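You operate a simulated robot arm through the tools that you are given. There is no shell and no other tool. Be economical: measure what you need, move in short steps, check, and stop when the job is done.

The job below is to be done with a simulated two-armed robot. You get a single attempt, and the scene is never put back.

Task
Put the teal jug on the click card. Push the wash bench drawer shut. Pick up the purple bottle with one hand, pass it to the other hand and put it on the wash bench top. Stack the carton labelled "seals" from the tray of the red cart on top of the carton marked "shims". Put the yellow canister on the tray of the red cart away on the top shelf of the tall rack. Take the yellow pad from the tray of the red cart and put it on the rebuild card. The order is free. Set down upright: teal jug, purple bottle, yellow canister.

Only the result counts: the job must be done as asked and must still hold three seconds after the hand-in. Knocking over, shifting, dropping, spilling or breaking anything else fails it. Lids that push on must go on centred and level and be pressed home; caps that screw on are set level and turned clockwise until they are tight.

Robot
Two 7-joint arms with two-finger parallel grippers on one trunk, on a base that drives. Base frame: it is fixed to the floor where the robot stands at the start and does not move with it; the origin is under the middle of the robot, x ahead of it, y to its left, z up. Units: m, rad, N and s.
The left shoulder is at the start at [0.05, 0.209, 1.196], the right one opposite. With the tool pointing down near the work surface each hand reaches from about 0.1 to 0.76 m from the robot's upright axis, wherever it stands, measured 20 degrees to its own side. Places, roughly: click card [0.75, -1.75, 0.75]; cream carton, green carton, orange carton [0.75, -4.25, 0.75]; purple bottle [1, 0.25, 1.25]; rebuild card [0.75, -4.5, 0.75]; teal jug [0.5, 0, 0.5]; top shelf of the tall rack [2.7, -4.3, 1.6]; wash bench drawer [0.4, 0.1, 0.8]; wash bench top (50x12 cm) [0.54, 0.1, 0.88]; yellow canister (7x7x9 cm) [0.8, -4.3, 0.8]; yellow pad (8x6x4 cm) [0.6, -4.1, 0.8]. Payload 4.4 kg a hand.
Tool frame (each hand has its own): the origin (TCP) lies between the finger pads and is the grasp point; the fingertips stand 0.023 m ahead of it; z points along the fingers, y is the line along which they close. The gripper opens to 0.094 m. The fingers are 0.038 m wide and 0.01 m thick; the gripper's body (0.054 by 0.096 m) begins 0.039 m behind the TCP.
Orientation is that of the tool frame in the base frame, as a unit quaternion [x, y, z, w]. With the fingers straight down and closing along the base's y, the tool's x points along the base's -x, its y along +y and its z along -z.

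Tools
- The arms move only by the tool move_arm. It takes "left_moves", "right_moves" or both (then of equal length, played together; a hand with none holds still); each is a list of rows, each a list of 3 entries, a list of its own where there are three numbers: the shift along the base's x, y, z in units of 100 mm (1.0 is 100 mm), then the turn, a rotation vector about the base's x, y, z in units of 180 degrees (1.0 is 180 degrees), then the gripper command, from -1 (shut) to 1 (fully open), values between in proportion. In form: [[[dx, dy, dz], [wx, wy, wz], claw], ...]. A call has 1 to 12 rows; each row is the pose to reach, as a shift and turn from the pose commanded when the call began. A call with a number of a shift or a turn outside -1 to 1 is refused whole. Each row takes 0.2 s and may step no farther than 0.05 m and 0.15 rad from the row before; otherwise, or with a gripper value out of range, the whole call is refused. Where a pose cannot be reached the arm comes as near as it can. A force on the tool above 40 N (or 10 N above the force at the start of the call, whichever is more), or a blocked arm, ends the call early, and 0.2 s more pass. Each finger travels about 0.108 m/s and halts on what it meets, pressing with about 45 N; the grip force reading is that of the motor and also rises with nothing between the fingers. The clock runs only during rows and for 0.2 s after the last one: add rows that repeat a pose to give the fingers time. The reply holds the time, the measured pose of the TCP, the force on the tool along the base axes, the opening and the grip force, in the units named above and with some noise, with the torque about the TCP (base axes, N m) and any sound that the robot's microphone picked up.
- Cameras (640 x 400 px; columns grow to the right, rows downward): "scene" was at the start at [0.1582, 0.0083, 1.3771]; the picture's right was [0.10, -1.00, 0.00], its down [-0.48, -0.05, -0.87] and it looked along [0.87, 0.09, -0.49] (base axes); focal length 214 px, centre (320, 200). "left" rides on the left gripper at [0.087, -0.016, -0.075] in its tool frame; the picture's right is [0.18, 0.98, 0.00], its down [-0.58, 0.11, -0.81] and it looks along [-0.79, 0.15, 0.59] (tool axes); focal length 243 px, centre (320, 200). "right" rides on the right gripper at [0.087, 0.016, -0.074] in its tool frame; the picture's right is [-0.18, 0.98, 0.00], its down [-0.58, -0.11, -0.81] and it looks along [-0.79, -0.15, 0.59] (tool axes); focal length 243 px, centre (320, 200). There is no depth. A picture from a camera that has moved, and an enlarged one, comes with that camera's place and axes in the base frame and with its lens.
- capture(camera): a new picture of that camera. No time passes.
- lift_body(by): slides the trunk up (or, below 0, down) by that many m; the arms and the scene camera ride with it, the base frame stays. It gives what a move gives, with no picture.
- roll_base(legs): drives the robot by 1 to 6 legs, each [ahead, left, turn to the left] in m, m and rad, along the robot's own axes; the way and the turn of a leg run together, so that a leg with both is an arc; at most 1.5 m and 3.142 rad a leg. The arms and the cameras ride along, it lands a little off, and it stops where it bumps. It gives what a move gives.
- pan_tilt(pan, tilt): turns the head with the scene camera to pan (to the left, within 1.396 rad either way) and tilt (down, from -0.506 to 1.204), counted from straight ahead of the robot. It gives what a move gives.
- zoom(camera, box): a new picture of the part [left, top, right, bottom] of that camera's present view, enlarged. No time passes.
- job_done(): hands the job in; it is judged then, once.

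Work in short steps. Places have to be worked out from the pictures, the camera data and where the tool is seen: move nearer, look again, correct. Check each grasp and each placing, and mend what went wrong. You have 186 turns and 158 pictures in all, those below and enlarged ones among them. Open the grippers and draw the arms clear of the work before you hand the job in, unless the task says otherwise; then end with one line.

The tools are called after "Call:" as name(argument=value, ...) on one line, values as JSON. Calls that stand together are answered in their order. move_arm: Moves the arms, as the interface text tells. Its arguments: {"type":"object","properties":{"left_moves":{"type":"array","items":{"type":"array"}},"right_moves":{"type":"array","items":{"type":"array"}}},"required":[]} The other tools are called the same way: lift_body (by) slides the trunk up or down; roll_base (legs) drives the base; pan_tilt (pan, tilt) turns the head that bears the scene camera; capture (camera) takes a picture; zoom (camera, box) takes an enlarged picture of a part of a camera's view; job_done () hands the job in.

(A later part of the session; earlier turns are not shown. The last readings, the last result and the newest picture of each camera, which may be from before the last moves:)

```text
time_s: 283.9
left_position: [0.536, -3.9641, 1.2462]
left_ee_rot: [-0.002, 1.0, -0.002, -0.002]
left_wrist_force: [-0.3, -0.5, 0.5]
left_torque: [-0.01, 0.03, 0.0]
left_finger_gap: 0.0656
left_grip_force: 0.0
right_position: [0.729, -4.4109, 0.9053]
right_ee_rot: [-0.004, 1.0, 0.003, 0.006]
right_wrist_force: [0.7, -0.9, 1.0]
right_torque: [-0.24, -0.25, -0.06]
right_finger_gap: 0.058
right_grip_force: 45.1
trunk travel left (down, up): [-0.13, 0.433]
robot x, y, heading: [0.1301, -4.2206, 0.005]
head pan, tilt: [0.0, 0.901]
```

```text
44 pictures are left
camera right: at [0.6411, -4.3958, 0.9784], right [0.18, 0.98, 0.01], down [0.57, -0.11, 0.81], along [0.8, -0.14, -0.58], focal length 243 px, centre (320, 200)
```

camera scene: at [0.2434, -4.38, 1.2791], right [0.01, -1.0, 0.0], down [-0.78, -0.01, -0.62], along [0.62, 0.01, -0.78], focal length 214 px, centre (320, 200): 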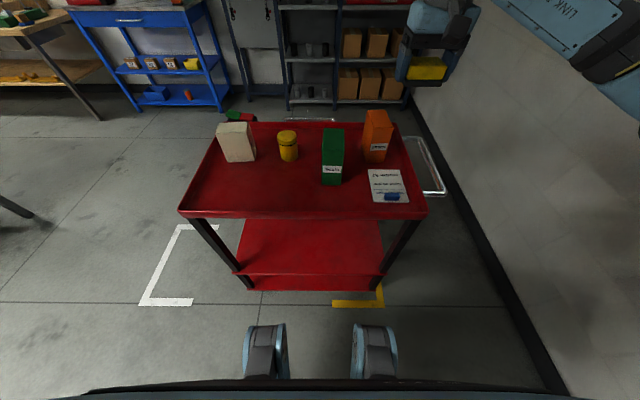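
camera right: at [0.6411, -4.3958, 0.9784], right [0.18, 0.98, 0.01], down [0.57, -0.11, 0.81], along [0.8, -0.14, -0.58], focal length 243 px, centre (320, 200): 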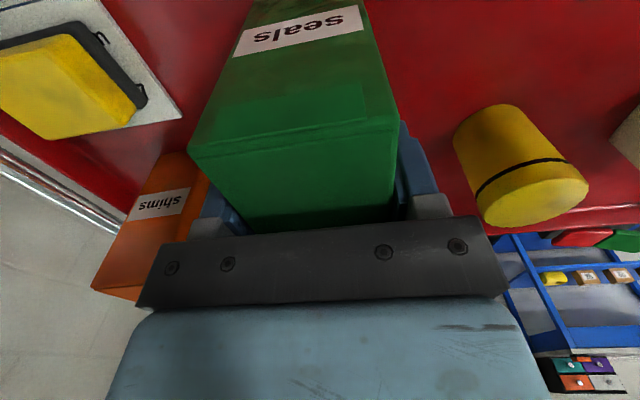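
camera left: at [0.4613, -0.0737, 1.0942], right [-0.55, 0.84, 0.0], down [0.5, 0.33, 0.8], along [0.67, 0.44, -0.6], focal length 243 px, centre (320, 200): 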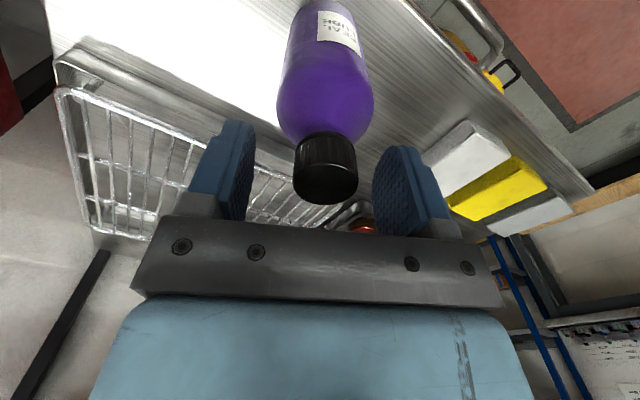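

Gripped (0.058). Lift 0.2 and move next to above the orange carton, then measure.

Call:
lift_body(by=0.2)

Call:
roll_base(legs=[[0.03, -0.14, -0.003]])

Call:
zoom(camera="scene", box=[290, 50, 450, 190])

Call:
capture(camera="right")

```text
time_s: 286.1
left_position: [0.5378, -3.9644, 1.4457]
left_ee_rot: [-0.002, 1.0, -0.002, -0.004]
left_wrist_force: [0.0, 0.6, 1.4]
left_torque: [0.02, -0.02, 0.01]
left_finger_gap: 0.0659
left_grip_force: 0.0
right_position: [0.7284, -4.4115, 1.1055]
right_ee_rot: [-0.004, 1.0, 0.003, 0.006]
right_wrist_force: [0.3, -0.3, -3.6]
right_torque: [-0.01, 0.0, 0.0]
right_finger_gap: 0.0577
right_grip_force: 45.0
trunk travel left (down, up): [-0.33, 0.233]
robot x, y, heading: [0.1292, -4.2175, 0.0]
head pan, tilt: [0.0, 0.901]
```

```text
time_s: 287.9
left_position: [0.5685, -4.1041, 1.4449]
left_ee_rot: [0.0, 1.0, -0.002, -0.004]
left_wrist_force: [-0.2, 0.1, -0.9]
left_torque: [-0.01, 0.03, 0.01]
left_finger_gap: 0.0657
left_grip_force: 0.1
right_position: [0.7573, -4.5519, 1.105]
right_ee_rot: [-0.002, 1.0, 0.003, 0.006]
right_wrist_force: [-0.3, 0.1, -3.5]
right_torque: [0.01, 0.01, -0.01]
right_finger_gap: 0.0576
right_grip_force: 44.3
trunk travel left (down, up): [-0.33, 0.233]
robot x, y, heading: [0.1623, -4.3582, -0.003]
head pan, tilt: [0.0, 0.901]
```

```text
2.86 times, centred on (370, 120) of scene
camera zoom: at [0.3067, -4.3577, 1.399], right [0.0, -1.0, 0.0], down [-0.78, 0.0, -0.62], along [0.62, 0.0, -0.78], focal length 613 px, centre (177, 429)
```

zoom: 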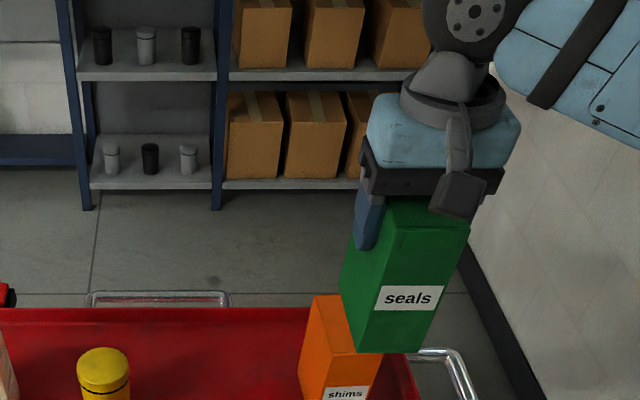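

```text
42 pictures are left
camera right: at [0.6708, -4.5359, 1.1782], right [0.18, 0.98, 0.01], down [0.57, -0.11, 0.81], along [0.8, -0.14, -0.58], focal length 243 px, centre (320, 200)
```

right: 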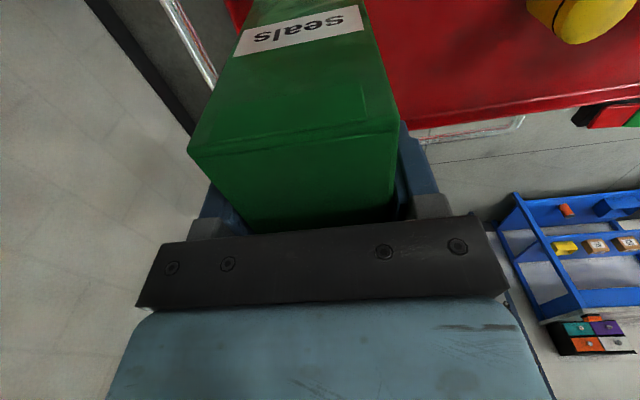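

Orange top: x 0.783–0.878, centre ≈(0.8305, −4.550). I move the arm +7.4 cm over it and lower close.

Call:
move_arm(right_moves=[[[0.25, 0, 0], [0, 0, 0], -0.4], [[0.5, 0.01, 0], [0, 0, 0], -0.4], [[0.735, 0.015, 0], [0, 0, 0], -0.4]])

Call:
lift_body(by=-0.055)

Call:
zoom(camera="scene", box=[310, 50, 430, 180])

```text
time_s: 288.8
left_position: [0.5682, -4.1043, 1.4452]
left_ee_rot: [0.0, 1.0, -0.003, -0.004]
left_wrist_force: [-0.5, 0.3, 0.2]
left_torque: [-0.04, 0.0, 0.0]
left_finger_gap: 0.0657
left_grip_force: 0.1
right_position: [0.8314, -4.5521, 1.1044]
right_ee_rot: [-0.002, 1.0, 0.002, 0.005]
right_wrist_force: [-0.3, 0.8, -3.9]
right_torque: [0.0, -0.02, 0.03]
right_finger_gap: 0.0577
right_grip_force: 44.6
trunk travel left (down, up): [-0.33, 0.233]
robot x, y, heading: [0.1618, -4.3553, -0.005]
head pan, tilt: [0.0, 0.901]
```

```text
time_s: 289.7
left_position: [0.5671, -4.104, 1.3914]
left_ee_rot: [0.0, 1.0, -0.003, -0.003]
left_wrist_force: [-0.4, -0.1, 0.0]
left_torque: [-0.01, -0.01, -0.01]
left_finger_gap: 0.0659
left_grip_force: 0.0
right_position: [0.8318, -4.5519, 1.0496]
right_ee_rot: [-0.002, 1.0, 0.003, 0.006]
right_wrist_force: [1.0, 0.1, -3.6]
right_torque: [0.0, 0.05, 0.0]
right_finger_gap: 0.0581
right_grip_force: 44.8
trunk travel left (down, up): [-0.275, 0.288]
robot x, y, heading: [0.1592, -4.3578, -0.005]
head pan, tilt: [0.0, 0.901]
```

```text
3.08 times, centred on (370, 115) of scene
camera zoom: at [0.3065, -4.3579, 1.3441], right [0.0, -1.0, 0.0], down [-0.78, 0.0, -0.62], along [0.62, 0.0, -0.78], focal length 660 px, centre (166, 462)
```

zoom: 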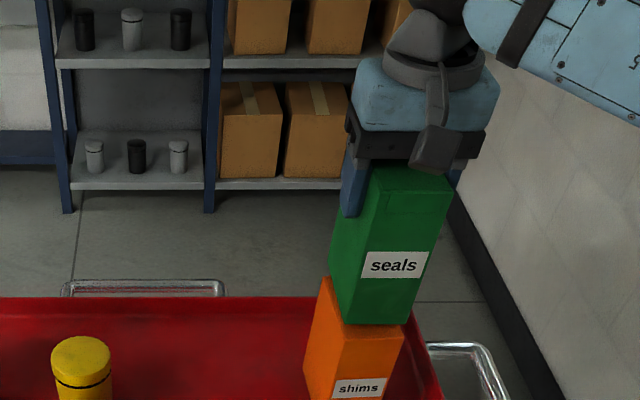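

Slight +3 mm y correction, then lower in small steps to contact.

Call:
move_arm(right_moves=[[[0, 0.03, -0.03], [0, 0, 0], -0.4], [[0, 0.03, -0.07], [0, 0, 0], -0.4], [[0, 0.03, -0.1], [0, 0, 0], -0.4]])

Call:
zoom(camera="scene", box=[330, 80, 410, 200])

```text
time_s: 290.5
left_position: [0.5683, -4.1045, 1.3906]
left_ee_rot: [0.0, 1.0, -0.003, -0.003]
left_wrist_force: [-0.7, 0.9, -0.7]
left_torque: [0.01, 0.0, -0.01]
left_finger_gap: 0.0658
left_grip_force: 0.0
right_position: [0.8324, -4.5484, 1.0396]
right_ee_rot: [-0.002, 1.0, 0.003, 0.006]
right_wrist_force: [0.3, -0.2, -3.6]
right_torque: [0.0, -0.01, -0.02]
right_finger_gap: 0.0578
right_grip_force: 45.2
trunk travel left (down, up): [-0.275, 0.288]
robot x, y, heading: [0.1622, -4.3533, -0.0]
head pan, tilt: [0.0, 0.901]
```

```text
3.33 times, centred on (370, 140) of scene
camera zoom: at [0.3068, -4.3579, 1.344], right [0.0, -1.0, 0.0], down [-0.78, 0.0, -0.62], along [0.62, 0.0, -0.78], focal length 715 px, centre (153, 400)
```

zoom: 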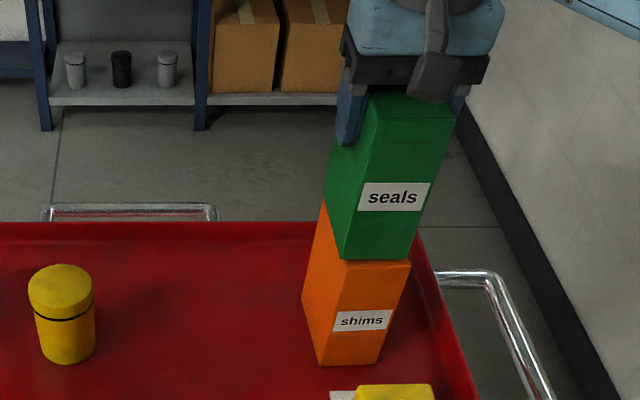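

Very well aligned. Lower the last few millimetres.

Call:
move_arm(right_moves=[[[0, 0, -0.03], [0, 0, 0], -0.4], [[0, 0, -0.05], [0, 0, 0], -0.4]])

```text
time_s: 291.1
left_position: [0.5669, -4.1047, 1.3912]
left_ee_rot: [0.0, 1.0, -0.003, -0.003]
left_wrist_force: [-0.2, 0.3, 0.1]
left_torque: [-0.01, 0.01, -0.02]
left_finger_gap: 0.0658
left_grip_force: 0.1
right_position: [0.8319, -4.5507, 1.0361]
right_ee_rot: [-0.002, 1.0, 0.002, 0.007]
right_wrist_force: [1.2, -0.3, 1.6]
right_torque: [-0.19, -0.11, 0.01]
right_finger_gap: 0.0579
right_grip_force: 45.4
trunk travel left (down, up): [-0.275, 0.288]
robot x, y, heading: [0.1645, -4.3578, -0.006]
head pan, tilt: [0.0, 0.901]
```

Contact (force turned from −3.6 to +1.6 N). Open and go straight up.

Call:
move_arm(right_moves=[[[0, 0, 0], [0, 0, 0], 0], [[0, 0, 0], [0, 0, 0], 0.5], [[0, 0, 0], [0, 0, 0], 0.7], [[0, 0, 0], [0, 0, 0], 0.7], [[0, 0, 0.2], [0, 0, 0], 0.7], [[0, 0, 0.6], [0, 0, 0], 0.7], [[0, 0, 1.0], [0, 0, 0], 0.7]])

Call:
lift_body(by=0.1)

Call:
zoom(camera="scene", box=[240, 60, 440, 220])

```text
time_s: 292.7
left_position: [0.5673, -4.1034, 1.3904]
left_ee_rot: [0.0, 1.0, -0.002, -0.003]
left_wrist_force: [-0.1, -0.4, -0.5]
left_torque: [0.03, -0.02, 0.01]
left_finger_gap: 0.0658
left_grip_force: 0.0
right_position: [0.8307, -4.5492, 1.1345]
right_ee_rot: [-0.002, 1.0, 0.002, 0.006]
right_wrist_force: [0.3, 0.5, 0.1]
right_torque: [-0.01, 0.02, -0.01]
right_finger_gap: 0.0796
right_grip_force: 0.0
trunk travel left (down, up): [-0.275, 0.288]
robot x, y, heading: [0.1647, -4.3556, -0.002]
head pan, tilt: [0.0, 0.901]
```

```text
time_s: 294.0
left_position: [0.5677, -4.1043, 1.4909]
left_ee_rot: [0.0, 1.0, -0.002, -0.003]
left_wrist_force: [0.3, -0.6, -0.3]
left_torque: [-0.03, 0.0, -0.02]
left_finger_gap: 0.0656
left_grip_force: 0.0
right_position: [0.8319, -4.5476, 1.2332]
right_ee_rot: [-0.002, 1.0, 0.003, 0.006]
right_wrist_force: [-1.1, -0.2, -0.2]
right_torque: [0.05, 0.02, -0.03]
right_finger_gap: 0.0799
right_grip_force: 0.1
trunk travel left (down, up): [-0.375, 0.188]
robot x, y, heading: [0.1606, -4.3554, 0.004]
head pan, tilt: [0.0, 0.901]
```

```text
2.50 times, centred on (340, 140) of scene
camera zoom: at [0.3067, -4.3577, 1.444], right [0.0, -1.0, 0.0], down [-0.78, 0.0, -0.62], along [0.62, 0.0, -0.78], focal length 536 px, centre (270, 350)
```

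zoom: 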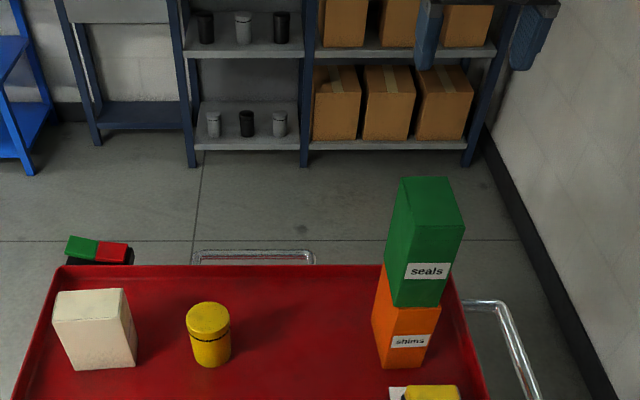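

Stack is good. Before grasping the canister I look at the tall rack's top shelf.

Call:
pan_tilt(pan=0.05, tilt=0.0)

Call:
capture(camera="scene")

```text
time_s: 295.2
left_position: [0.5674, -4.1043, 1.49]
left_ee_rot: [0.0, 1.0, -0.003, -0.003]
left_wrist_force: [0.6, -0.7, -0.3]
left_torque: [0.0, 0.04, 0.03]
left_finger_gap: 0.0656
left_grip_force: 0.1
right_position: [0.8319, -4.5481, 1.2334]
right_ee_rot: [-0.002, 1.0, 0.003, 0.006]
right_wrist_force: [0.7, 0.1, -0.7]
right_torque: [0.02, 0.0, 0.02]
right_finger_gap: 0.08
right_grip_force: 0.1
trunk travel left (down, up): [-0.375, 0.188]
robot x, y, heading: [0.162, -4.3636, -0.002]
head pan, tilt: [0.051, 0.0]
```

```text
38 pictures are left
camera scene: at [0.3208, -4.3533, 1.524], right [0.05, -1.0, 0.0], down [0.0, 0.0, -1.0], along [1.0, 0.05, 0.0], focal length 214 px, centre (320, 200)
```

scene: 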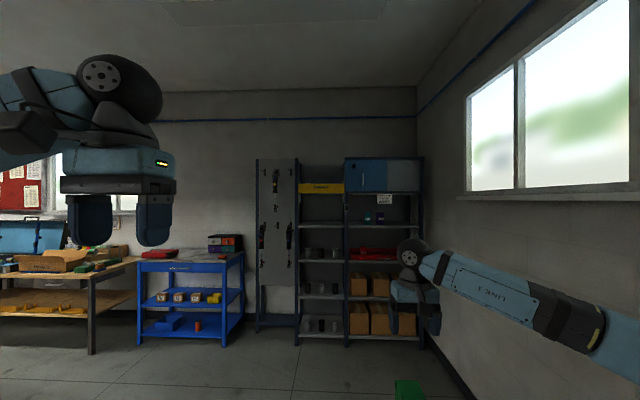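

Call:
zoom(camera="scene", box=[240, 140, 440, 350])

```text
1.90 times, centred on (340, 245) of scene
camera zoom: at [0.3208, -4.3533, 1.524], right [0.05, -1.0, 0.0], down [0.0, 0.0, -1.0], along [1.0, 0.05, 0.0], focal length 408 px, centre (282, 114)
```

zoom: 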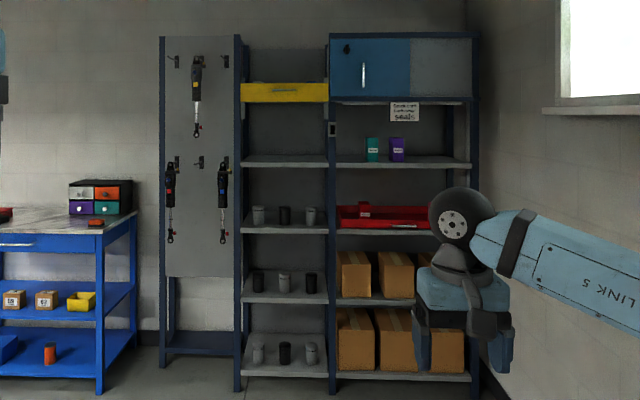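

Left bay (y ≈ −4.0…−4.5) with a yellow front at z≈1.6–1.7 must be the "tall rack" top shelf. I'll grasp the canister tool-down near its top: it is at ≈(0.803, −4.271), Ø≈0.06.

Call:
roll_base(legs=[[0, 0.28, 0]])

Call:
lift_body(by=-0.2)

Call:
move_arm(right_moves=[[[-0.15, 0, 0], [0, 0, 0], 0.8], [[-0.27, 0, 0], [0, 0, 0], 0.8]])

Call:
capture(camera="right")

```text
time_s: 298.3
left_position: [0.5726, -3.8226, 1.4898]
left_ee_rot: [0.004, 1.0, -0.001, -0.003]
left_wrist_force: [0.4, 0.3, -0.4]
left_torque: [-0.03, 0.02, -0.01]
left_finger_gap: 0.0656
left_grip_force: 0.1
right_position: [0.8334, -4.2693, 1.2339]
right_ee_rot: [0.003, 1.0, 0.003, 0.006]
right_wrist_force: [0.9, -0.4, -0.5]
right_torque: [-0.01, -0.01, -0.01]
right_finger_gap: 0.08
right_grip_force: 0.1
trunk travel left (down, up): [-0.375, 0.188]
robot x, y, heading: [0.1616, -4.0709, -0.013]
head pan, tilt: [0.051, 0.0]
```

```text
time_s: 300.5
left_position: [0.5717, -3.824, 1.2896]
left_ee_rot: [0.004, 1.0, -0.002, -0.002]
left_wrist_force: [-0.4, 0.5, 0.7]
left_torque: [0.0, -0.02, -0.02]
left_finger_gap: 0.0657
left_grip_force: 0.0
right_position: [0.8315, -4.27, 1.0328]
right_ee_rot: [0.002, 1.0, 0.002, 0.005]
right_wrist_force: [0.3, 0.0, -0.2]
right_torque: [0.04, -0.01, 0.0]
right_finger_gap: 0.08
right_grip_force: 0.1
trunk travel left (down, up): [-0.175, 0.388]
robot x, y, heading: [0.1623, -4.0715, -0.015]
head pan, tilt: [0.051, 0.0]
```

```text
time_s: 301.1
left_position: [0.5714, -3.8229, 1.2906]
left_ee_rot: [0.004, 1.0, -0.003, -0.002]
left_wrist_force: [-0.6, 0.1, 0.1]
left_torque: [0.02, 0.03, 0.0]
left_finger_gap: 0.0659
left_grip_force: 0.0
right_position: [0.8059, -4.2702, 1.0351]
right_ee_rot: [0.002, 1.0, 0.003, 0.006]
right_wrist_force: [0.4, -0.1, -0.8]
right_torque: [-0.01, -0.01, 0.01]
right_finger_gap: 0.0846
right_grip_force: 0.1
trunk travel left (down, up): [-0.175, 0.388]
robot x, y, heading: [0.1639, -4.0713, -0.013]
head pan, tilt: [0.051, 0.0]
```

```text
36 pictures are left
camera right: at [0.719, -4.2526, 1.1074], right [0.19, 0.98, 0.01], down [0.57, -0.12, 0.81], along [0.8, -0.15, -0.58], focal length 243 px, centre (320, 200)
```

right: 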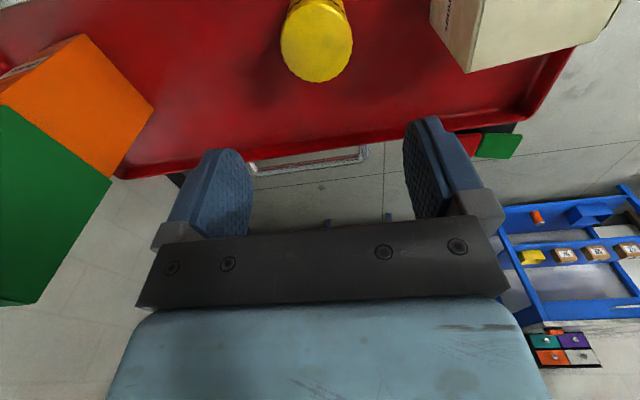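

Aligned (canister top centre ≈(0.802, −4.270)). Descend and close.

Call:
move_arm(right_moves=[[[-0.04, 0, -0.3], [0, 0, 0], 0.8], [[-0.04, 0, -0.6], [0, 0, 0], 0.8], [[-0.04, 0, -0.9], [0, 0, 0], 0.8]])

Call:
move_arm(right_moves=[[[0, 0, -0.3], [0, 0, 0], 0.8], [[0, 0, -0.6], [0, 0, 0], 0.8], [[0, 0, -0.77], [0, 0, 0], 0.8]])

Call:
capture(camera="right")

Call:
move_arm(right_moves=[[[0, 0, 0], [0, 0, 0], 0.4], [[0, 0, 0], [0, 0, 0], -0.1], [[0, 0, 0], [0, 0, 0], -0.4], [[0, 0, 0], [0, 0, 0], -0.4]])

```text
time_s: 301.9
left_position: [0.5725, -3.8228, 1.2913]
left_ee_rot: [0.005, 1.0, -0.002, -0.004]
left_wrist_force: [0.3, 0.4, 0.1]
left_torque: [0.01, 0.01, -0.02]
left_finger_gap: 0.0658
left_grip_force: 0.1
right_position: [0.8014, -4.2703, 0.9448]
right_ee_rot: [0.004, 1.0, 0.004, 0.006]
right_wrist_force: [-1.4, -0.1, 0.8]
right_torque: [-0.01, -0.01, -0.01]
right_finger_gap: 0.0849
right_grip_force: 0.1
trunk travel left (down, up): [-0.175, 0.388]
robot x, y, heading: [0.1638, -4.0703, -0.011]
head pan, tilt: [0.051, 0.0]
```

```text
time_s: 302.7
left_position: [0.5724, -3.823, 1.2903]
left_ee_rot: [0.004, 1.0, -0.003, -0.003]
left_wrist_force: [1.1, -0.1, 0.8]
left_torque: [-0.03, 0.03, -0.02]
left_finger_gap: 0.0657
left_grip_force: 0.1
right_position: [0.8011, -4.2689, 0.8667]
right_ee_rot: [0.003, 1.0, 0.002, 0.007]
right_wrist_force: [-0.7, -0.2, -0.1]
right_torque: [0.02, -0.02, -0.02]
right_finger_gap: 0.0843
right_grip_force: 0.0
trunk travel left (down, up): [-0.175, 0.388]
robot x, y, heading: [0.1651, -4.0694, -0.013]
head pan, tilt: [0.051, 0.0]
```

```text
35 pictures are left
camera right: at [0.7139, -4.2527, 0.9395], right [0.19, 0.98, 0.01], down [0.57, -0.12, 0.81], along [0.8, -0.15, -0.58], focal length 243 px, centre (320, 200)
```

right: 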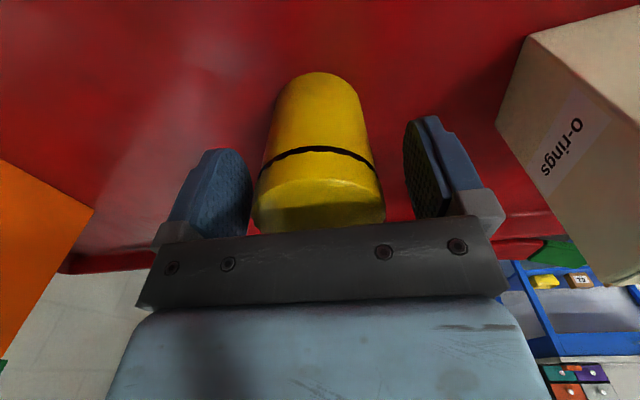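

```text
time_s: 303.7
left_position: [0.5718, -3.8225, 1.2908]
left_ee_rot: [0.005, 1.0, -0.003, -0.002]
left_wrist_force: [0.6, 0.4, -0.6]
left_torque: [-0.01, 0.02, 0.01]
left_finger_gap: 0.0661
left_grip_force: 0.1
right_position: [0.8011, -4.2686, 0.8679]
right_ee_rot: [0.002, 1.0, 0.002, 0.006]
right_wrist_force: [0.6, 1.0, -0.1]
right_torque: [0.02, -0.01, 0.01]
right_finger_gap: 0.0612
right_grip_force: 44.9
trunk travel left (down, up): [-0.175, 0.388]
robot x, y, heading: [0.1642, -4.0738, -0.015]
head pan, tilt: [0.051, 0.0]
```

Gripped (0.061). I raise the trunk fully, then drive around the cart toward the rack.

Call:
lift_body(by=0.385)

Call:
roll_base(legs=[[-0.12, 0, 0.013], [0, 0.62, 0], [1.45, 0, 0]])

Call:
pan_tilt(pan=-0.6, tilt=0.1)

Call:
capture(camera="scene")

```text
time_s: 307.4
left_position: [0.5722, -3.8226, 1.6747]
left_ee_rot: [0.005, 1.0, -0.003, -0.004]
left_wrist_force: [-0.3, 0.6, 0.5]
left_torque: [-0.01, 0.0, 0.02]
left_finger_gap: 0.0658
left_grip_force: 0.1
right_position: [0.8012, -4.2686, 1.2515]
right_ee_rot: [0.002, 1.0, 0.002, 0.006]
right_wrist_force: [0.8, -0.4, -2.6]
right_torque: [0.02, 0.03, 0.0]
right_finger_gap: 0.061
right_grip_force: 45.1
trunk travel left (down, up): [-0.56, 0.003]
robot x, y, heading: [0.1685, -4.072, -0.011]
head pan, tilt: [0.051, 0.0]
```

```text
time_s: 321.0
left_position: [1.9177, -3.192, 1.6765]
left_ee_rot: [-0.003, 1.0, -0.002, -0.002]
left_wrist_force: [-0.4, 0.3, 0.0]
left_torque: [-0.03, -0.01, 0.02]
left_finger_gap: 0.0653
left_grip_force: 0.1
right_position: [2.1551, -3.6353, 1.2521]
right_ee_rot: [-0.005, 1.0, 0.003, 0.006]
right_wrist_force: [0.2, 1.0, -2.5]
right_torque: [0.01, 0.02, 0.01]
right_finger_gap: 0.061
right_grip_force: 45.3
trunk travel left (down, up): [-0.56, 0.003]
robot x, y, heading: [1.5152, -3.442, 0.006]
head pan, tilt: [0.051, 0.0]
```

```text
time_s: 322.1
left_position: [1.9189, -3.1924, 1.6756]
left_ee_rot: [-0.004, 1.0, -0.002, -0.002]
left_wrist_force: [0.3, -0.2, -0.4]
left_torque: [0.0, 0.0, 0.02]
left_finger_gap: 0.0656
left_grip_force: 0.0
right_position: [2.1548, -3.6345, 1.252]
right_ee_rot: [-0.006, 1.0, 0.003, 0.005]
right_wrist_force: [0.0, 0.5, -4.1]
right_torque: [0.03, 0.01, -0.05]
right_finger_gap: 0.061
right_grip_force: 45.9
trunk travel left (down, up): [-0.56, 0.003]
robot x, y, heading: [1.5134, -3.4462, 0.0]
head pan, tilt: [-0.6, 0.099]
```

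```text
34 pictures are left
camera scene: at [1.6605, -3.4993, 1.7], right [-0.56, -0.83, 0.0], down [-0.08, 0.06, -0.99], along [0.82, -0.56, -0.1], focal length 214 px, centre (320, 200)
```

scene: 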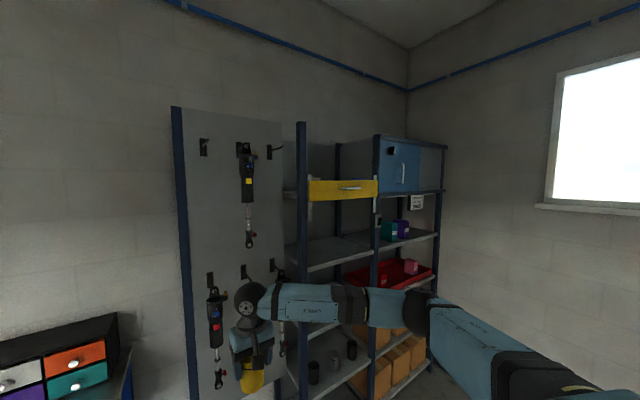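

Zoom at the rack's top shelf.

Call:
zoom(camera="scene", box=[280, 110, 450, 250])

```text
2.86 times, centred on (365, 180) of scene
camera zoom: at [1.6605, -3.4993, 1.7], right [-0.56, -0.83, 0.0], down [-0.08, 0.06, -0.99], along [0.82, -0.56, -0.1], focal length 613 px, centre (191, 257)
```

zoom: 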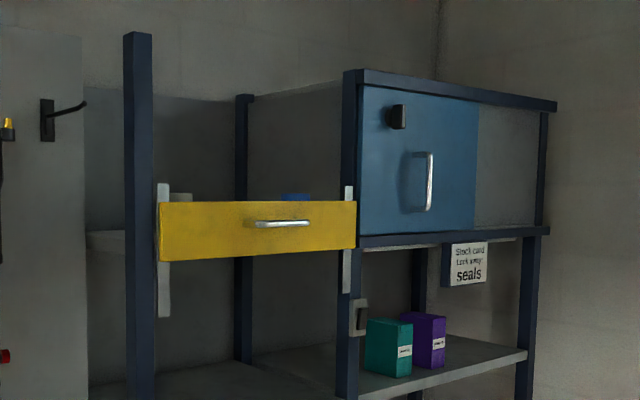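

The shelf (z≈1.615) has a yellow gate in front reaching z≈1.685; I can reach over it. I raise the right hand ~0.55 m in steps.

Call:
move_arm(right_moves=[[[-0.1, 0, 0.35], [0, 0, 0], -0.4], [[-0.2, 0, 0.7], [0, 0, 0], -0.4], [[-0.3, 0, 1.0], [0, 0, 0], -0.4]])

Call:
move_arm(right_moves=[[[-0.1, 0, 0.35], [0, 0, 0], -0.4], [[-0.2, 0, 0.7], [0, 0, 0], -0.4], [[-0.3, 0, 1.0], [0, 0, 0], -0.4]])

Call:
move_arm(right_moves=[[[0, 0, 0.35], [0, 0, 0], -0.4], [[0, 0, 0.7], [0, 0, 0], -0.4], [[0, 0, 1.0], [0, 0, 0], -0.4]])

Call:
move_arm(right_moves=[[[0, 0, 0.35], [0, 0, 0], -0.4], [[0, 0, 0.7], [0, 0, 0], -0.4], [[0, 0, 1.0], [0, 0, 0], -0.4]])

Call:
move_arm(right_moves=[[[0, 0, 0.35], [0, 0, 0], -0.4], [[0, 0, 0.7], [0, 0, 0], -0.4], [[0, 0, 1.0], [0, 0, 0], -0.4]])

```text
time_s: 322.9
left_position: [1.918, -3.1908, 1.6759]
left_ee_rot: [-0.004, 1.0, -0.002, -0.003]
left_wrist_force: [0.4, 0.6, -0.4]
left_torque: [-0.03, 0.03, -0.01]
left_finger_gap: 0.0656
left_grip_force: 0.0
right_position: [2.1245, -3.6321, 1.3509]
right_ee_rot: [-0.005, 1.0, 0.003, 0.006]
right_wrist_force: [-1.0, 0.2, -3.6]
right_torque: [-0.01, 0.01, -0.01]
right_finger_gap: 0.0612
right_grip_force: 45.3
trunk travel left (down, up): [-0.56, 0.003]
robot x, y, heading: [1.5155, -3.4503, 0.006]
head pan, tilt: [-0.6, 0.099]
```

```text
time_s: 323.7
left_position: [1.9193, -3.1918, 1.6749]
left_ee_rot: [-0.004, 1.0, -0.003, -0.003]
left_wrist_force: [-0.5, -0.6, -0.4]
left_torque: [-0.05, 0.0, -0.01]
left_finger_gap: 0.0659
left_grip_force: 0.1
right_position: [2.0973, -3.6348, 1.453]
right_ee_rot: [-0.005, 1.0, 0.003, 0.006]
right_wrist_force: [-0.6, 0.3, -3.6]
right_torque: [-0.02, 0.02, -0.02]
right_finger_gap: 0.0611
right_grip_force: 44.3
trunk travel left (down, up): [-0.56, 0.003]
robot x, y, heading: [1.5146, -3.4466, 0.007]
head pan, tilt: [-0.6, 0.099]
```

```text
time_s: 324.5
left_position: [1.9185, -3.1912, 1.6754]
left_ee_rot: [-0.004, 1.0, -0.003, -0.002]
left_wrist_force: [-0.5, -0.2, 0.6]
left_torque: [-0.02, -0.03, -0.02]
left_finger_gap: 0.0659
left_grip_force: 0.1
right_position: [2.0944, -3.633, 1.5525]
right_ee_rot: [-0.006, 1.0, 0.002, 0.006]
right_wrist_force: [0.5, 0.0, -2.5]
right_torque: [0.02, 0.01, 0.05]
right_finger_gap: 0.061
right_grip_force: 44.5
trunk travel left (down, up): [-0.56, 0.003]
robot x, y, heading: [1.5182, -3.4468, 0.001]
head pan, tilt: [-0.6, 0.099]
```

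```text
time_s: 325.3
left_position: [1.9184, -3.1901, 1.6756]
left_ee_rot: [-0.004, 1.0, -0.003, -0.002]
left_wrist_force: [0.2, 0.0, -0.2]
left_torque: [-0.01, -0.03, -0.02]
left_finger_gap: 0.0659
left_grip_force: 0.1
right_position: [2.0931, -3.6332, 1.6494]
right_ee_rot: [-0.004, 1.0, 0.003, 0.005]
right_wrist_force: [-0.4, 0.2, -4.4]
right_torque: [0.02, 0.02, 0.03]
right_finger_gap: 0.0609
right_grip_force: 45.0
trunk travel left (down, up): [-0.56, 0.003]
robot x, y, heading: [1.5156, -3.4421, 0.006]
head pan, tilt: [-0.6, 0.099]
```

```text
time_s: 326.1
left_position: [1.9184, -3.1905, 1.6764]
left_ee_rot: [-0.003, 1.0, -0.003, -0.003]
left_wrist_force: [-0.6, 0.1, 0.1]
left_torque: [0.02, -0.01, -0.04]
left_finger_gap: 0.0657
left_grip_force: 0.0
right_position: [2.0932, -3.6339, 1.7493]
right_ee_rot: [-0.005, 1.0, 0.002, 0.006]
right_wrist_force: [-0.3, 0.0, -2.8]
right_torque: [0.0, 0.03, 0.02]
right_finger_gap: 0.0612
right_grip_force: 45.0
trunk travel left (down, up): [-0.56, 0.003]
robot x, y, heading: [1.52, -3.447, 0.003]
head pan, tilt: [-0.6, 0.099]
```

Reach is fine. One more raise, then drive in front of the rack and look.

Call:
move_arm(right_moves=[[[0, 0, 0.3], [0, 0, 0], -0.4], [[0, 0, 0.6], [0, 0, 0], -0.4], [[0, 0, 0.8], [0, 0, 0], -0.4]])

Call:
roll_base(legs=[[0.18, -0.58, -0.003]])

Call:
pan_tilt(pan=-0.15, tilt=0.1)

Call:
capture(camera="scene")

Call:
capture(camera="right")

```text
time_s: 326.9
left_position: [1.9199, -3.1909, 1.6763]
left_ee_rot: [-0.004, 1.0, -0.003, -0.002]
left_wrist_force: [0.1, -0.4, -0.2]
left_torque: [-0.01, 0.0, 0.02]
left_finger_gap: 0.0659
left_grip_force: 0.0
right_position: [2.0946, -3.6354, 1.8326]
right_ee_rot: [-0.005, 1.0, 0.003, 0.006]
right_wrist_force: [0.7, 0.0, -3.4]
right_torque: [0.03, 0.01, -0.03]
right_finger_gap: 0.0611
right_grip_force: 44.8
trunk travel left (down, up): [-0.56, 0.003]
robot x, y, heading: [1.5142, -3.4497, 0.002]
head pan, tilt: [-0.6, 0.099]
```

```text
time_s: 332.4
left_position: [2.1047, -3.7717, 1.6752]
left_ee_rot: [-0.002, 1.0, -0.003, -0.002]
left_wrist_force: [0.1, 0.4, 0.0]
left_torque: [0.01, 0.0, 0.02]
left_finger_gap: 0.0658
left_grip_force: 0.1
right_position: [2.2793, -4.2172, 1.832]
right_ee_rot: [-0.004, 1.0, 0.003, 0.006]
right_wrist_force: [0.3, 0.7, -1.8]
right_torque: [-0.01, 0.03, -0.01]
right_finger_gap: 0.0608
right_grip_force: 45.3
trunk travel left (down, up): [-0.56, 0.003]
robot x, y, heading: [1.7042, -4.0294, 0.004]
head pan, tilt: [-0.6, 0.099]
```

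```text
time_s: 333.4
left_position: [2.1048, -3.7737, 1.6764]
left_ee_rot: [-0.003, 1.0, -0.003, -0.002]
left_wrist_force: [1.2, 0.8, 0.2]
left_torque: [0.03, 0.01, 0.02]
left_finger_gap: 0.0658
left_grip_force: 0.1
right_position: [2.2796, -4.218, 1.8317]
right_ee_rot: [-0.004, 1.0, 0.002, 0.006]
right_wrist_force: [-0.3, 0.0, -3.8]
right_torque: [-0.01, 0.05, -0.01]
right_finger_gap: 0.0612
right_grip_force: 45.1
trunk travel left (down, up): [-0.56, 0.003]
robot x, y, heading: [1.7028, -4.0283, 0.002]
head pan, tilt: [-0.15, 0.099]
```

```text
32 pictures are left
camera scene: at [1.8616, -4.0425, 1.7], right [-0.15, -0.99, 0.0], down [-0.1, 0.02, -0.99], along [0.98, -0.15, -0.1], focal length 214 px, centre (320, 200)
```

scene: 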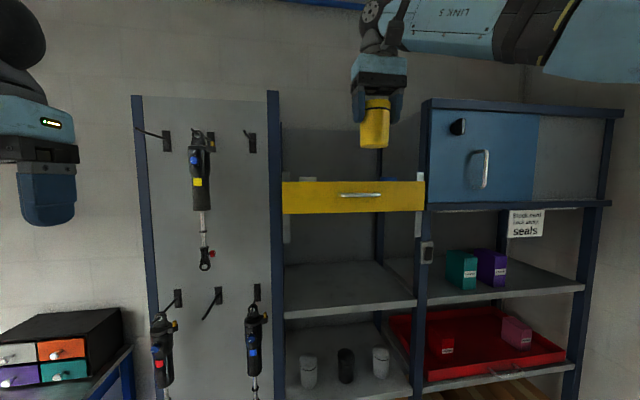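

```text
31 pictures are left
camera right: at [2.1921, -4.2025, 1.9046], right [0.18, 0.98, 0.01], down [0.57, -0.11, 0.81], along [0.8, -0.14, -0.58], focal length 243 px, centre (320, 200)
```

right: 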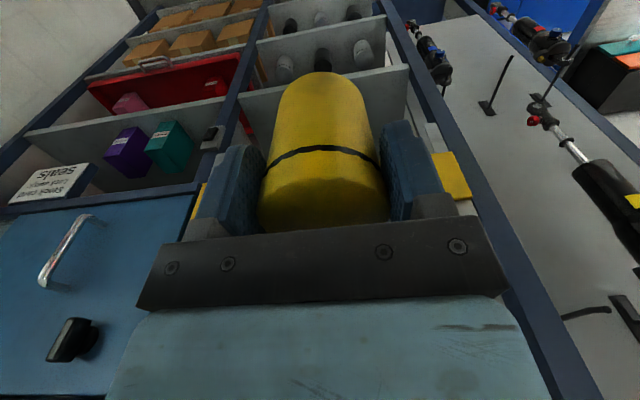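

Zoom on the gate area to find what's behind it.

Call:
zoom(camera="scene", box=[260, 90, 440, 220])

```text
3.08 times, centred on (350, 155) of scene
camera zoom: at [1.8616, -4.0425, 1.7], right [-0.15, -0.99, 0.0], down [-0.1, 0.02, -0.99], along [0.98, -0.15, -0.1], focal length 660 px, centre (228, 338)
```

zoom: 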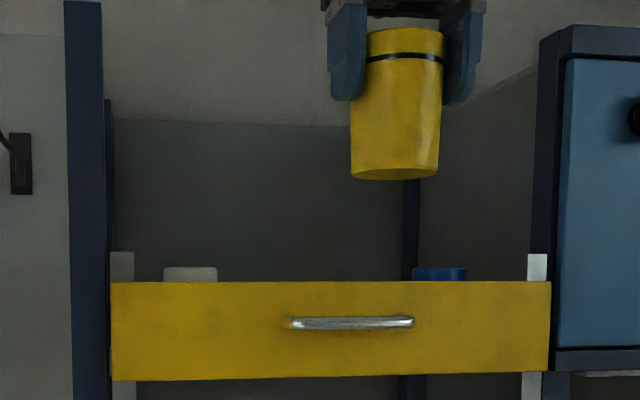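

Tall items behind the gate at left (y≈−4.1) and right (y≈−4.45); the middle looks free, but low things would be hidden. I use the left-hand camera from above: raise the left hand and shift the base right.

Call:
move_arm(left_moves=[[[0.3, 0, 0.3], [0, 0, 0], 0.4], [[0.6, 0, 0.6], [0, 0, 0], 0.4], [[0.9, 0, 1.0], [0, 0, 0], 0.4]])

Call:
move_arm(left_moves=[[[0, 0, 0.3], [0, 0, 0], 0.4], [[0, 0, 0.6], [0, 0, 0], 0.4], [[0, 0, 1.0], [0, 0, 0], 0.4]])

Call:
roll_base(legs=[[0.07, -0.38, 0]])

Call:
capture(camera="left")

```text
time_s: 334.1
left_position: [2.1917, -3.7746, 1.7779]
left_ee_rot: [-0.003, 1.0, -0.001, -0.003]
left_wrist_force: [0.3, -0.4, 0.1]
left_torque: [-0.04, -0.02, -0.03]
left_finger_gap: 0.0658
left_grip_force: 0.1
right_position: [2.278, -4.2208, 1.8318]
right_ee_rot: [-0.004, 1.0, 0.004, 0.007]
right_wrist_force: [0.7, -1.1, -2.8]
right_torque: [0.05, 0.05, 0.0]
right_finger_gap: 0.0611
right_grip_force: 44.8
trunk travel left (down, up): [-0.56, 0.003]
robot x, y, heading: [1.704, -4.0305, 0.002]
head pan, tilt: [-0.15, 0.099]
```

```text
time_s: 334.9
left_position: [2.1924, -3.7768, 1.8784]
left_ee_rot: [-0.002, 1.0, -0.001, -0.002]
left_wrist_force: [-0.1, -1.3, -0.4]
left_torque: [0.01, 0.01, 0.03]
left_finger_gap: 0.0657
left_grip_force: 0.1
right_position: [2.2763, -4.2218, 1.8325]
right_ee_rot: [-0.004, 1.0, 0.005, 0.007]
right_wrist_force: [-0.3, -0.5, -3.5]
right_torque: [0.0, 0.01, 0.01]
right_finger_gap: 0.0611
right_grip_force: 44.6
trunk travel left (down, up): [-0.56, 0.003]
robot x, y, heading: [1.704, -4.0279, 0.003]
head pan, tilt: [-0.15, 0.099]
```

```text
time_s: 338.8
left_position: [2.2645, -4.1497, 1.8761]
left_ee_rot: [0.0, 1.0, -0.004, -0.003]
left_wrist_force: [0.3, 0.1, 0.4]
left_torque: [-0.03, 0.03, -0.01]
left_finger_gap: 0.0658
left_grip_force: 0.1
right_position: [2.345, -4.5958, 1.8313]
right_ee_rot: [-0.002, 1.0, 0.003, 0.006]
right_wrist_force: [0.4, -0.3, -2.6]
right_torque: [0.02, -0.02, -0.01]
right_finger_gap: 0.0609
right_grip_force: 45.0
trunk travel left (down, up): [-0.56, 0.003]
robot x, y, heading: [1.7687, -4.4066, -0.001]
head pan, tilt: [-0.15, 0.099]
```

```text
29 pictures are left
camera left: at [2.1808, -4.1663, 1.9503], right [-0.18, 0.98, 0.0], down [0.59, 0.11, 0.8], along [0.79, 0.15, -0.6], focal length 243 px, centre (320, 200)
```

left: 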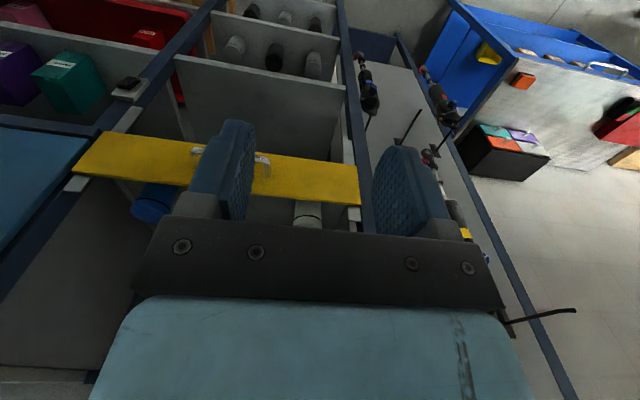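

Two cylinders (blue, white) stand behind the gate. I zoom to locate them.

Call:
zoom(camera="left", box=[60, 110, 380, 260])

```text
2.00 times, centred on (220, 185) of left
camera zoom: at [2.1808, -4.1663, 1.9503], right [-0.18, 0.98, 0.0], down [0.59, 0.11, 0.8], along [0.79, 0.15, -0.6], focal length 485 px, centre (520, 230)
```

zoom: 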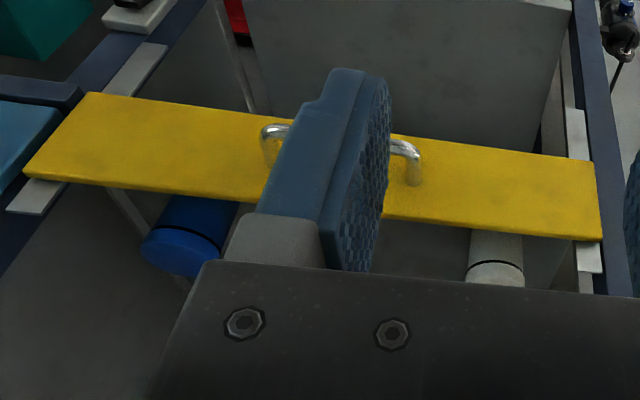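

Blue and white canisters stand at ≈(2.59, −4.40) and (2.58, −4.11); free middle is y≈−4.255. I tuck the left hand back, then bring the right hand over the shelf at (2.60, −4.255).

Call:
move_arm(left_moves=[[[-0.35, 0, 0], [0, 0, 0], 0.4], [[-0.7, 0, 0], [0, 0, 0], 0.4], [[-1.0, 0, 0], [0, 0, 0], 0.4]])

Call:
move_arm(left_moves=[[[-0.35, 0, 0], [0, 0, 0], 0.4], [[-0.7, 0, 0], [0, 0, 0], 0.4], [[-1.0, 0, 0], [0, 0, 0], 0.4]])

Call:
roll_base(legs=[[0, 0.341, 0], [0.2, 0, 0]])

Call:
capture(camera="scene")

```text
time_s: 339.6
left_position: [2.1832, -4.1536, 1.8746]
left_ee_rot: [0.0, 1.0, -0.003, -0.003]
left_wrist_force: [0.0, 0.2, 0.1]
left_torque: [0.03, 0.0, -0.01]
left_finger_gap: 0.0658
left_grip_force: 0.1
left hand out of reach, approached as far as the arm can: row 3
right_position: [2.3465, -4.5989, 1.8311]
right_ee_rot: [-0.003, 1.0, 0.003, 0.007]
right_wrist_force: [-0.2, -0.8, -2.8]
right_torque: [-0.02, 0.08, -0.04]
right_finger_gap: 0.0608
right_grip_force: 45.4
trunk travel left (down, up): [-0.56, 0.003]
robot x, y, heading: [1.7713, -4.4033, -0.001]
head pan, tilt: [-0.15, 0.099]
```

```text
time_s: 340.4
left_position: [2.0951, -4.1702, 1.845]
left_ee_rot: [-0.001, 1.0, -0.005, -0.001]
left_wrist_force: [-0.1, 0.0, 0.4]
left_torque: [0.0, 0.02, -0.01]
left_finger_gap: 0.0659
left_grip_force: 0.0
left hand out of reach, approached as far as the arm can: row 1, 2, 3
right_position: [2.3464, -4.5967, 1.8322]
right_ee_rot: [-0.001, 1.0, 0.003, 0.006]
right_wrist_force: [-1.7, 0.0, -2.9]
right_torque: [0.01, -0.02, 0.0]
right_finger_gap: 0.061
right_grip_force: 45.0
trunk travel left (down, up): [-0.56, 0.003]
robot x, y, heading: [1.7698, -4.4069, -0.001]
head pan, tilt: [-0.15, 0.099]
```

```text
time_s: 345.2
left_position: [2.2821, -3.8193, 1.8467]
left_ee_rot: [-0.007, 1.0, -0.005, 0.001]
left_wrist_force: [0.0, -0.3, 0.7]
left_torque: [-0.01, -0.03, -0.02]
left_finger_gap: 0.0655
left_grip_force: 0.1
right_position: [2.539, -4.2427, 1.8351]
right_ee_rot: [-0.008, 1.0, 0.003, 0.009]
right_wrist_force: [-1.0, 0.5, -2.5]
right_torque: [0.01, -0.01, -0.01]
right_finger_gap: 0.0612
right_grip_force: 45.1
trunk travel left (down, up): [-0.56, 0.003]
robot x, y, heading: [1.9653, -4.0585, 0.007]
head pan, tilt: [-0.15, 0.099]
```

```text
27 pictures are left
camera scene: at [2.1201, -4.0703, 1.7007], right [-0.14, -0.99, 0.0], down [-0.09, 0.01, -1.0], along [0.99, -0.14, -0.1], focal length 214 px, centre (320, 200)
```

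scene: 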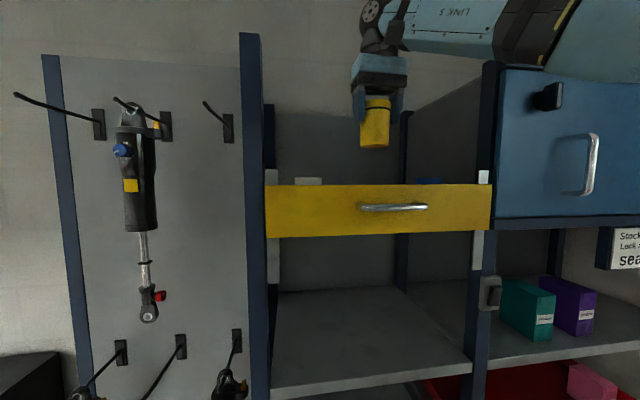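

The canister is just above the gate. I move it 6 cm inward and lower part-way, then check.

Call:
move_arm(right_moves=[[[0.2, -0.03, 0], [0, 0, 0], -0.4], [[0.4, -0.06, 0], [0, 0, 0], -0.4], [[0.62, -0.1, 0], [0, 0, 0], -0.4]])

Call:
move_arm(right_moves=[[[0, 0, -0.25], [0, 0, 0], -0.4], [[0, 0, -0.5], [0, 0, 0], -0.4], [[0, 0, -0.75], [0, 0, 0], -0.4]])

Call:
capture(camera="scene")

Call:
capture(camera="right")

```text
time_s: 346.0
left_position: [2.2897, -3.8183, 1.8451]
left_ee_rot: [-0.005, 1.0, -0.004, -0.001]
left_wrist_force: [0.9, 0.1, 0.4]
left_torque: [-0.03, 0.0, 0.0]
left_finger_gap: 0.0658
left_grip_force: 0.0
right_position: [2.6072, -4.2517, 1.832]
right_ee_rot: [-0.008, 1.0, 0.003, 0.006]
right_wrist_force: [0.4, -0.2, -2.7]
right_torque: [0.05, 0.04, -0.01]
right_finger_gap: 0.061
right_grip_force: 44.7
trunk travel left (down, up): [-0.56, 0.003]
robot x, y, heading: [1.9638, -4.0578, 0.01]
head pan, tilt: [-0.15, 0.099]
```

```text
time_s: 346.8
left_position: [2.2904, -3.8195, 1.8441]
left_ee_rot: [-0.006, 1.0, -0.005, -0.002]
left_wrist_force: [-0.1, -0.3, -0.1]
left_torque: [0.04, 0.03, -0.02]
left_finger_gap: 0.066
left_grip_force: 0.2
right_position: [2.6094, -4.252, 1.7569]
right_ee_rot: [-0.009, 1.0, 0.004, 0.006]
right_wrist_force: [-0.1, 0.6, -3.7]
right_torque: [-0.04, 0.05, 0.0]
right_finger_gap: 0.061
right_grip_force: 45.4
trunk travel left (down, up): [-0.56, 0.003]
robot x, y, heading: [1.9673, -4.0571, 0.003]
head pan, tilt: [-0.15, 0.099]
```

```text
26 pictures are left
camera scene: at [2.1276, -4.07, 1.6999], right [-0.14, -0.99, 0.0], down [-0.1, 0.01, -0.99], along [0.99, -0.14, -0.1], focal length 214 px, centre (320, 200)
```

scene: 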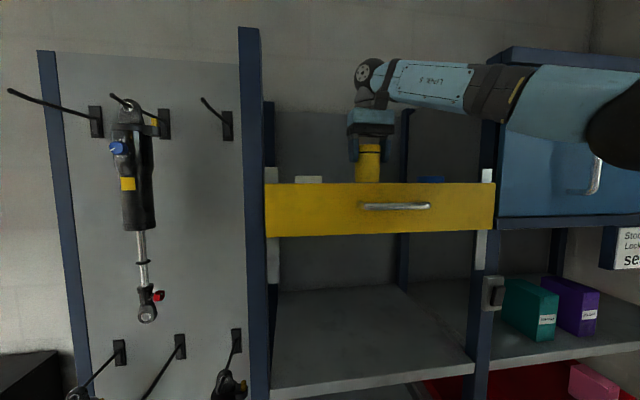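

```text
25 pictures are left
camera right: at [2.5223, -4.2369, 1.8306], right [0.17, 0.99, 0.01], down [0.57, -0.1, 0.81], along [0.8, -0.13, -0.58], focal length 243 px, centre (320, 200)
```

right: 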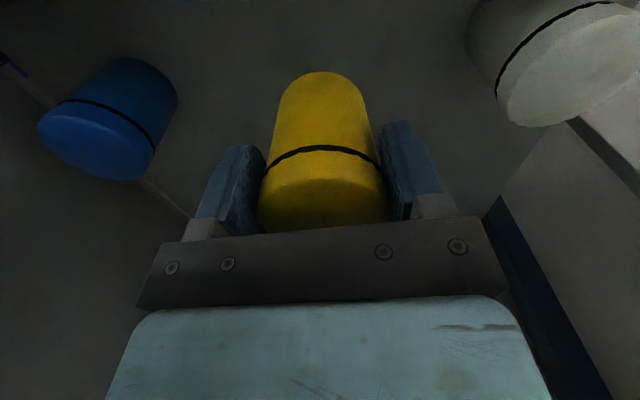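

The shelf floor is free between the two canisters. I lower 6 cm and check forces.

Call:
move_arm(right_moves=[[[0, 0, -0.2], [0, 0, 0], -0.4], [[0, 0, -0.4], [0, 0, 0], -0.4], [[0, 0, -0.55], [0, 0, 0], -0.4]])

Call:
move_arm(right_moves=[[[0, 0, -0.04], [0, 0, 0], -0.4], [[0, 0, -0.08], [0, 0, 0], -0.4]])

Call:
capture(camera="scene")

```text
time_s: 347.6
left_position: [2.2889, -3.817, 1.8455]
left_ee_rot: [-0.007, 1.0, -0.004, -0.002]
left_wrist_force: [0.0, -0.2, 0.3]
left_torque: [0.0, 0.0, -0.02]
left_finger_gap: 0.0659
left_grip_force: 0.0
right_position: [2.6073, -4.2515, 1.7022]
right_ee_rot: [-0.009, 1.0, 0.003, 0.007]
right_wrist_force: [1.5, -0.3, -3.4]
right_torque: [-0.02, 0.06, 0.04]
right_finger_gap: 0.0608
right_grip_force: 45.3
trunk travel left (down, up): [-0.56, 0.003]
robot x, y, heading: [1.9666, -4.0544, 0.01]
head pan, tilt: [-0.15, 0.099]
```

```text
time_s: 348.2
left_position: [2.2901, -3.82, 1.8447]
left_ee_rot: [-0.006, 1.0, -0.004, -0.002]
left_wrist_force: [-0.1, 0.0, -0.4]
left_torque: [0.01, 0.02, -0.02]
left_finger_gap: 0.0658
left_grip_force: 0.0
right_position: [2.6083, -4.252, 1.6932]
right_ee_rot: [-0.009, 1.0, 0.003, 0.006]
right_wrist_force: [0.9, 0.0, -3.0]
right_torque: [-0.03, 0.04, -0.01]
right_finger_gap: 0.0609
right_grip_force: 45.1
trunk travel left (down, up): [-0.56, 0.003]
robot x, y, heading: [1.9659, -4.0563, 0.014]
head pan, tilt: [-0.15, 0.099]
```

```text
24 pictures are left
camera scene: at [2.1272, -4.0706, 1.6999], right [-0.14, -0.99, 0.0], down [-0.1, 0.01, -0.99], along [0.99, -0.14, -0.1], focal length 214 px, centre (320, 200)
```

scene: 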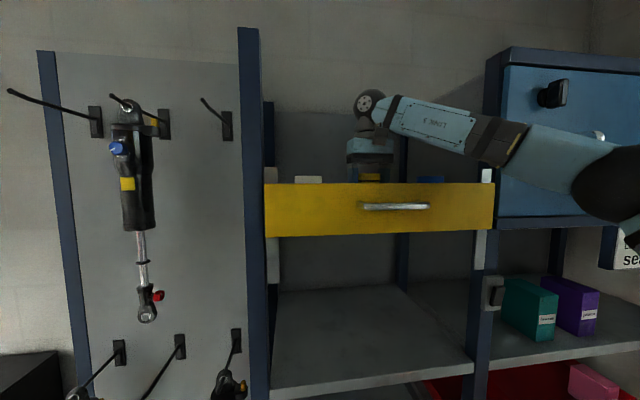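

No contact yet (canister bottom ≈1.628). Continue in small steps.

Call:
move_arm(right_moves=[[[0, 0, -0.04], [0, 0, 0], -0.4], [[0, 0, -0.08], [0, 0, 0], -0.4]])

Call:
move_arm(right_moves=[[[0, 0, -0.04], [0, 0, 0], -0.4]])

```text
time_s: 348.8
left_position: [2.2893, -3.8199, 1.8458]
left_ee_rot: [-0.006, 1.0, -0.004, -0.001]
left_wrist_force: [-0.4, 0.3, 0.1]
left_torque: [0.0, 0.0, -0.02]
left_finger_gap: 0.0658
left_grip_force: 0.0
right_position: [2.6081, -4.2515, 1.6881]
right_ee_rot: [-0.008, 1.0, 0.002, 0.007]
right_wrist_force: [1.2, 0.0, 0.7]
right_torque: [-0.09, -0.1, 0.02]
right_finger_gap: 0.0609
right_grip_force: 44.9
trunk travel left (down, up): [-0.56, 0.003]
robot x, y, heading: [1.968, -4.054, 0.009]
head pan, tilt: [-0.15, 0.099]
```

```text
time_s: 349.2
left_position: [2.2879, -3.8187, 1.8457]
left_ee_rot: [-0.007, 1.0, -0.004, -0.001]
left_wrist_force: [-0.8, 0.4, -0.4]
left_torque: [0.01, 0.02, -0.03]
left_finger_gap: 0.0659
left_grip_force: 0.1
right_position: [2.6048, -4.251, 1.6881]
right_ee_rot: [-0.008, 1.0, 0.003, 0.009]
right_wrist_force: [10.1, -1.6, 29.9]
right_torque: [-0.18, -0.21, 0.13]
right_finger_gap: 0.0611
right_grip_force: 45.2
trunk travel left (down, up): [-0.56, 0.003]
robot x, y, heading: [1.9664, -4.0562, 0.011]
head pan, tilt: [-0.15, 0.099]
```

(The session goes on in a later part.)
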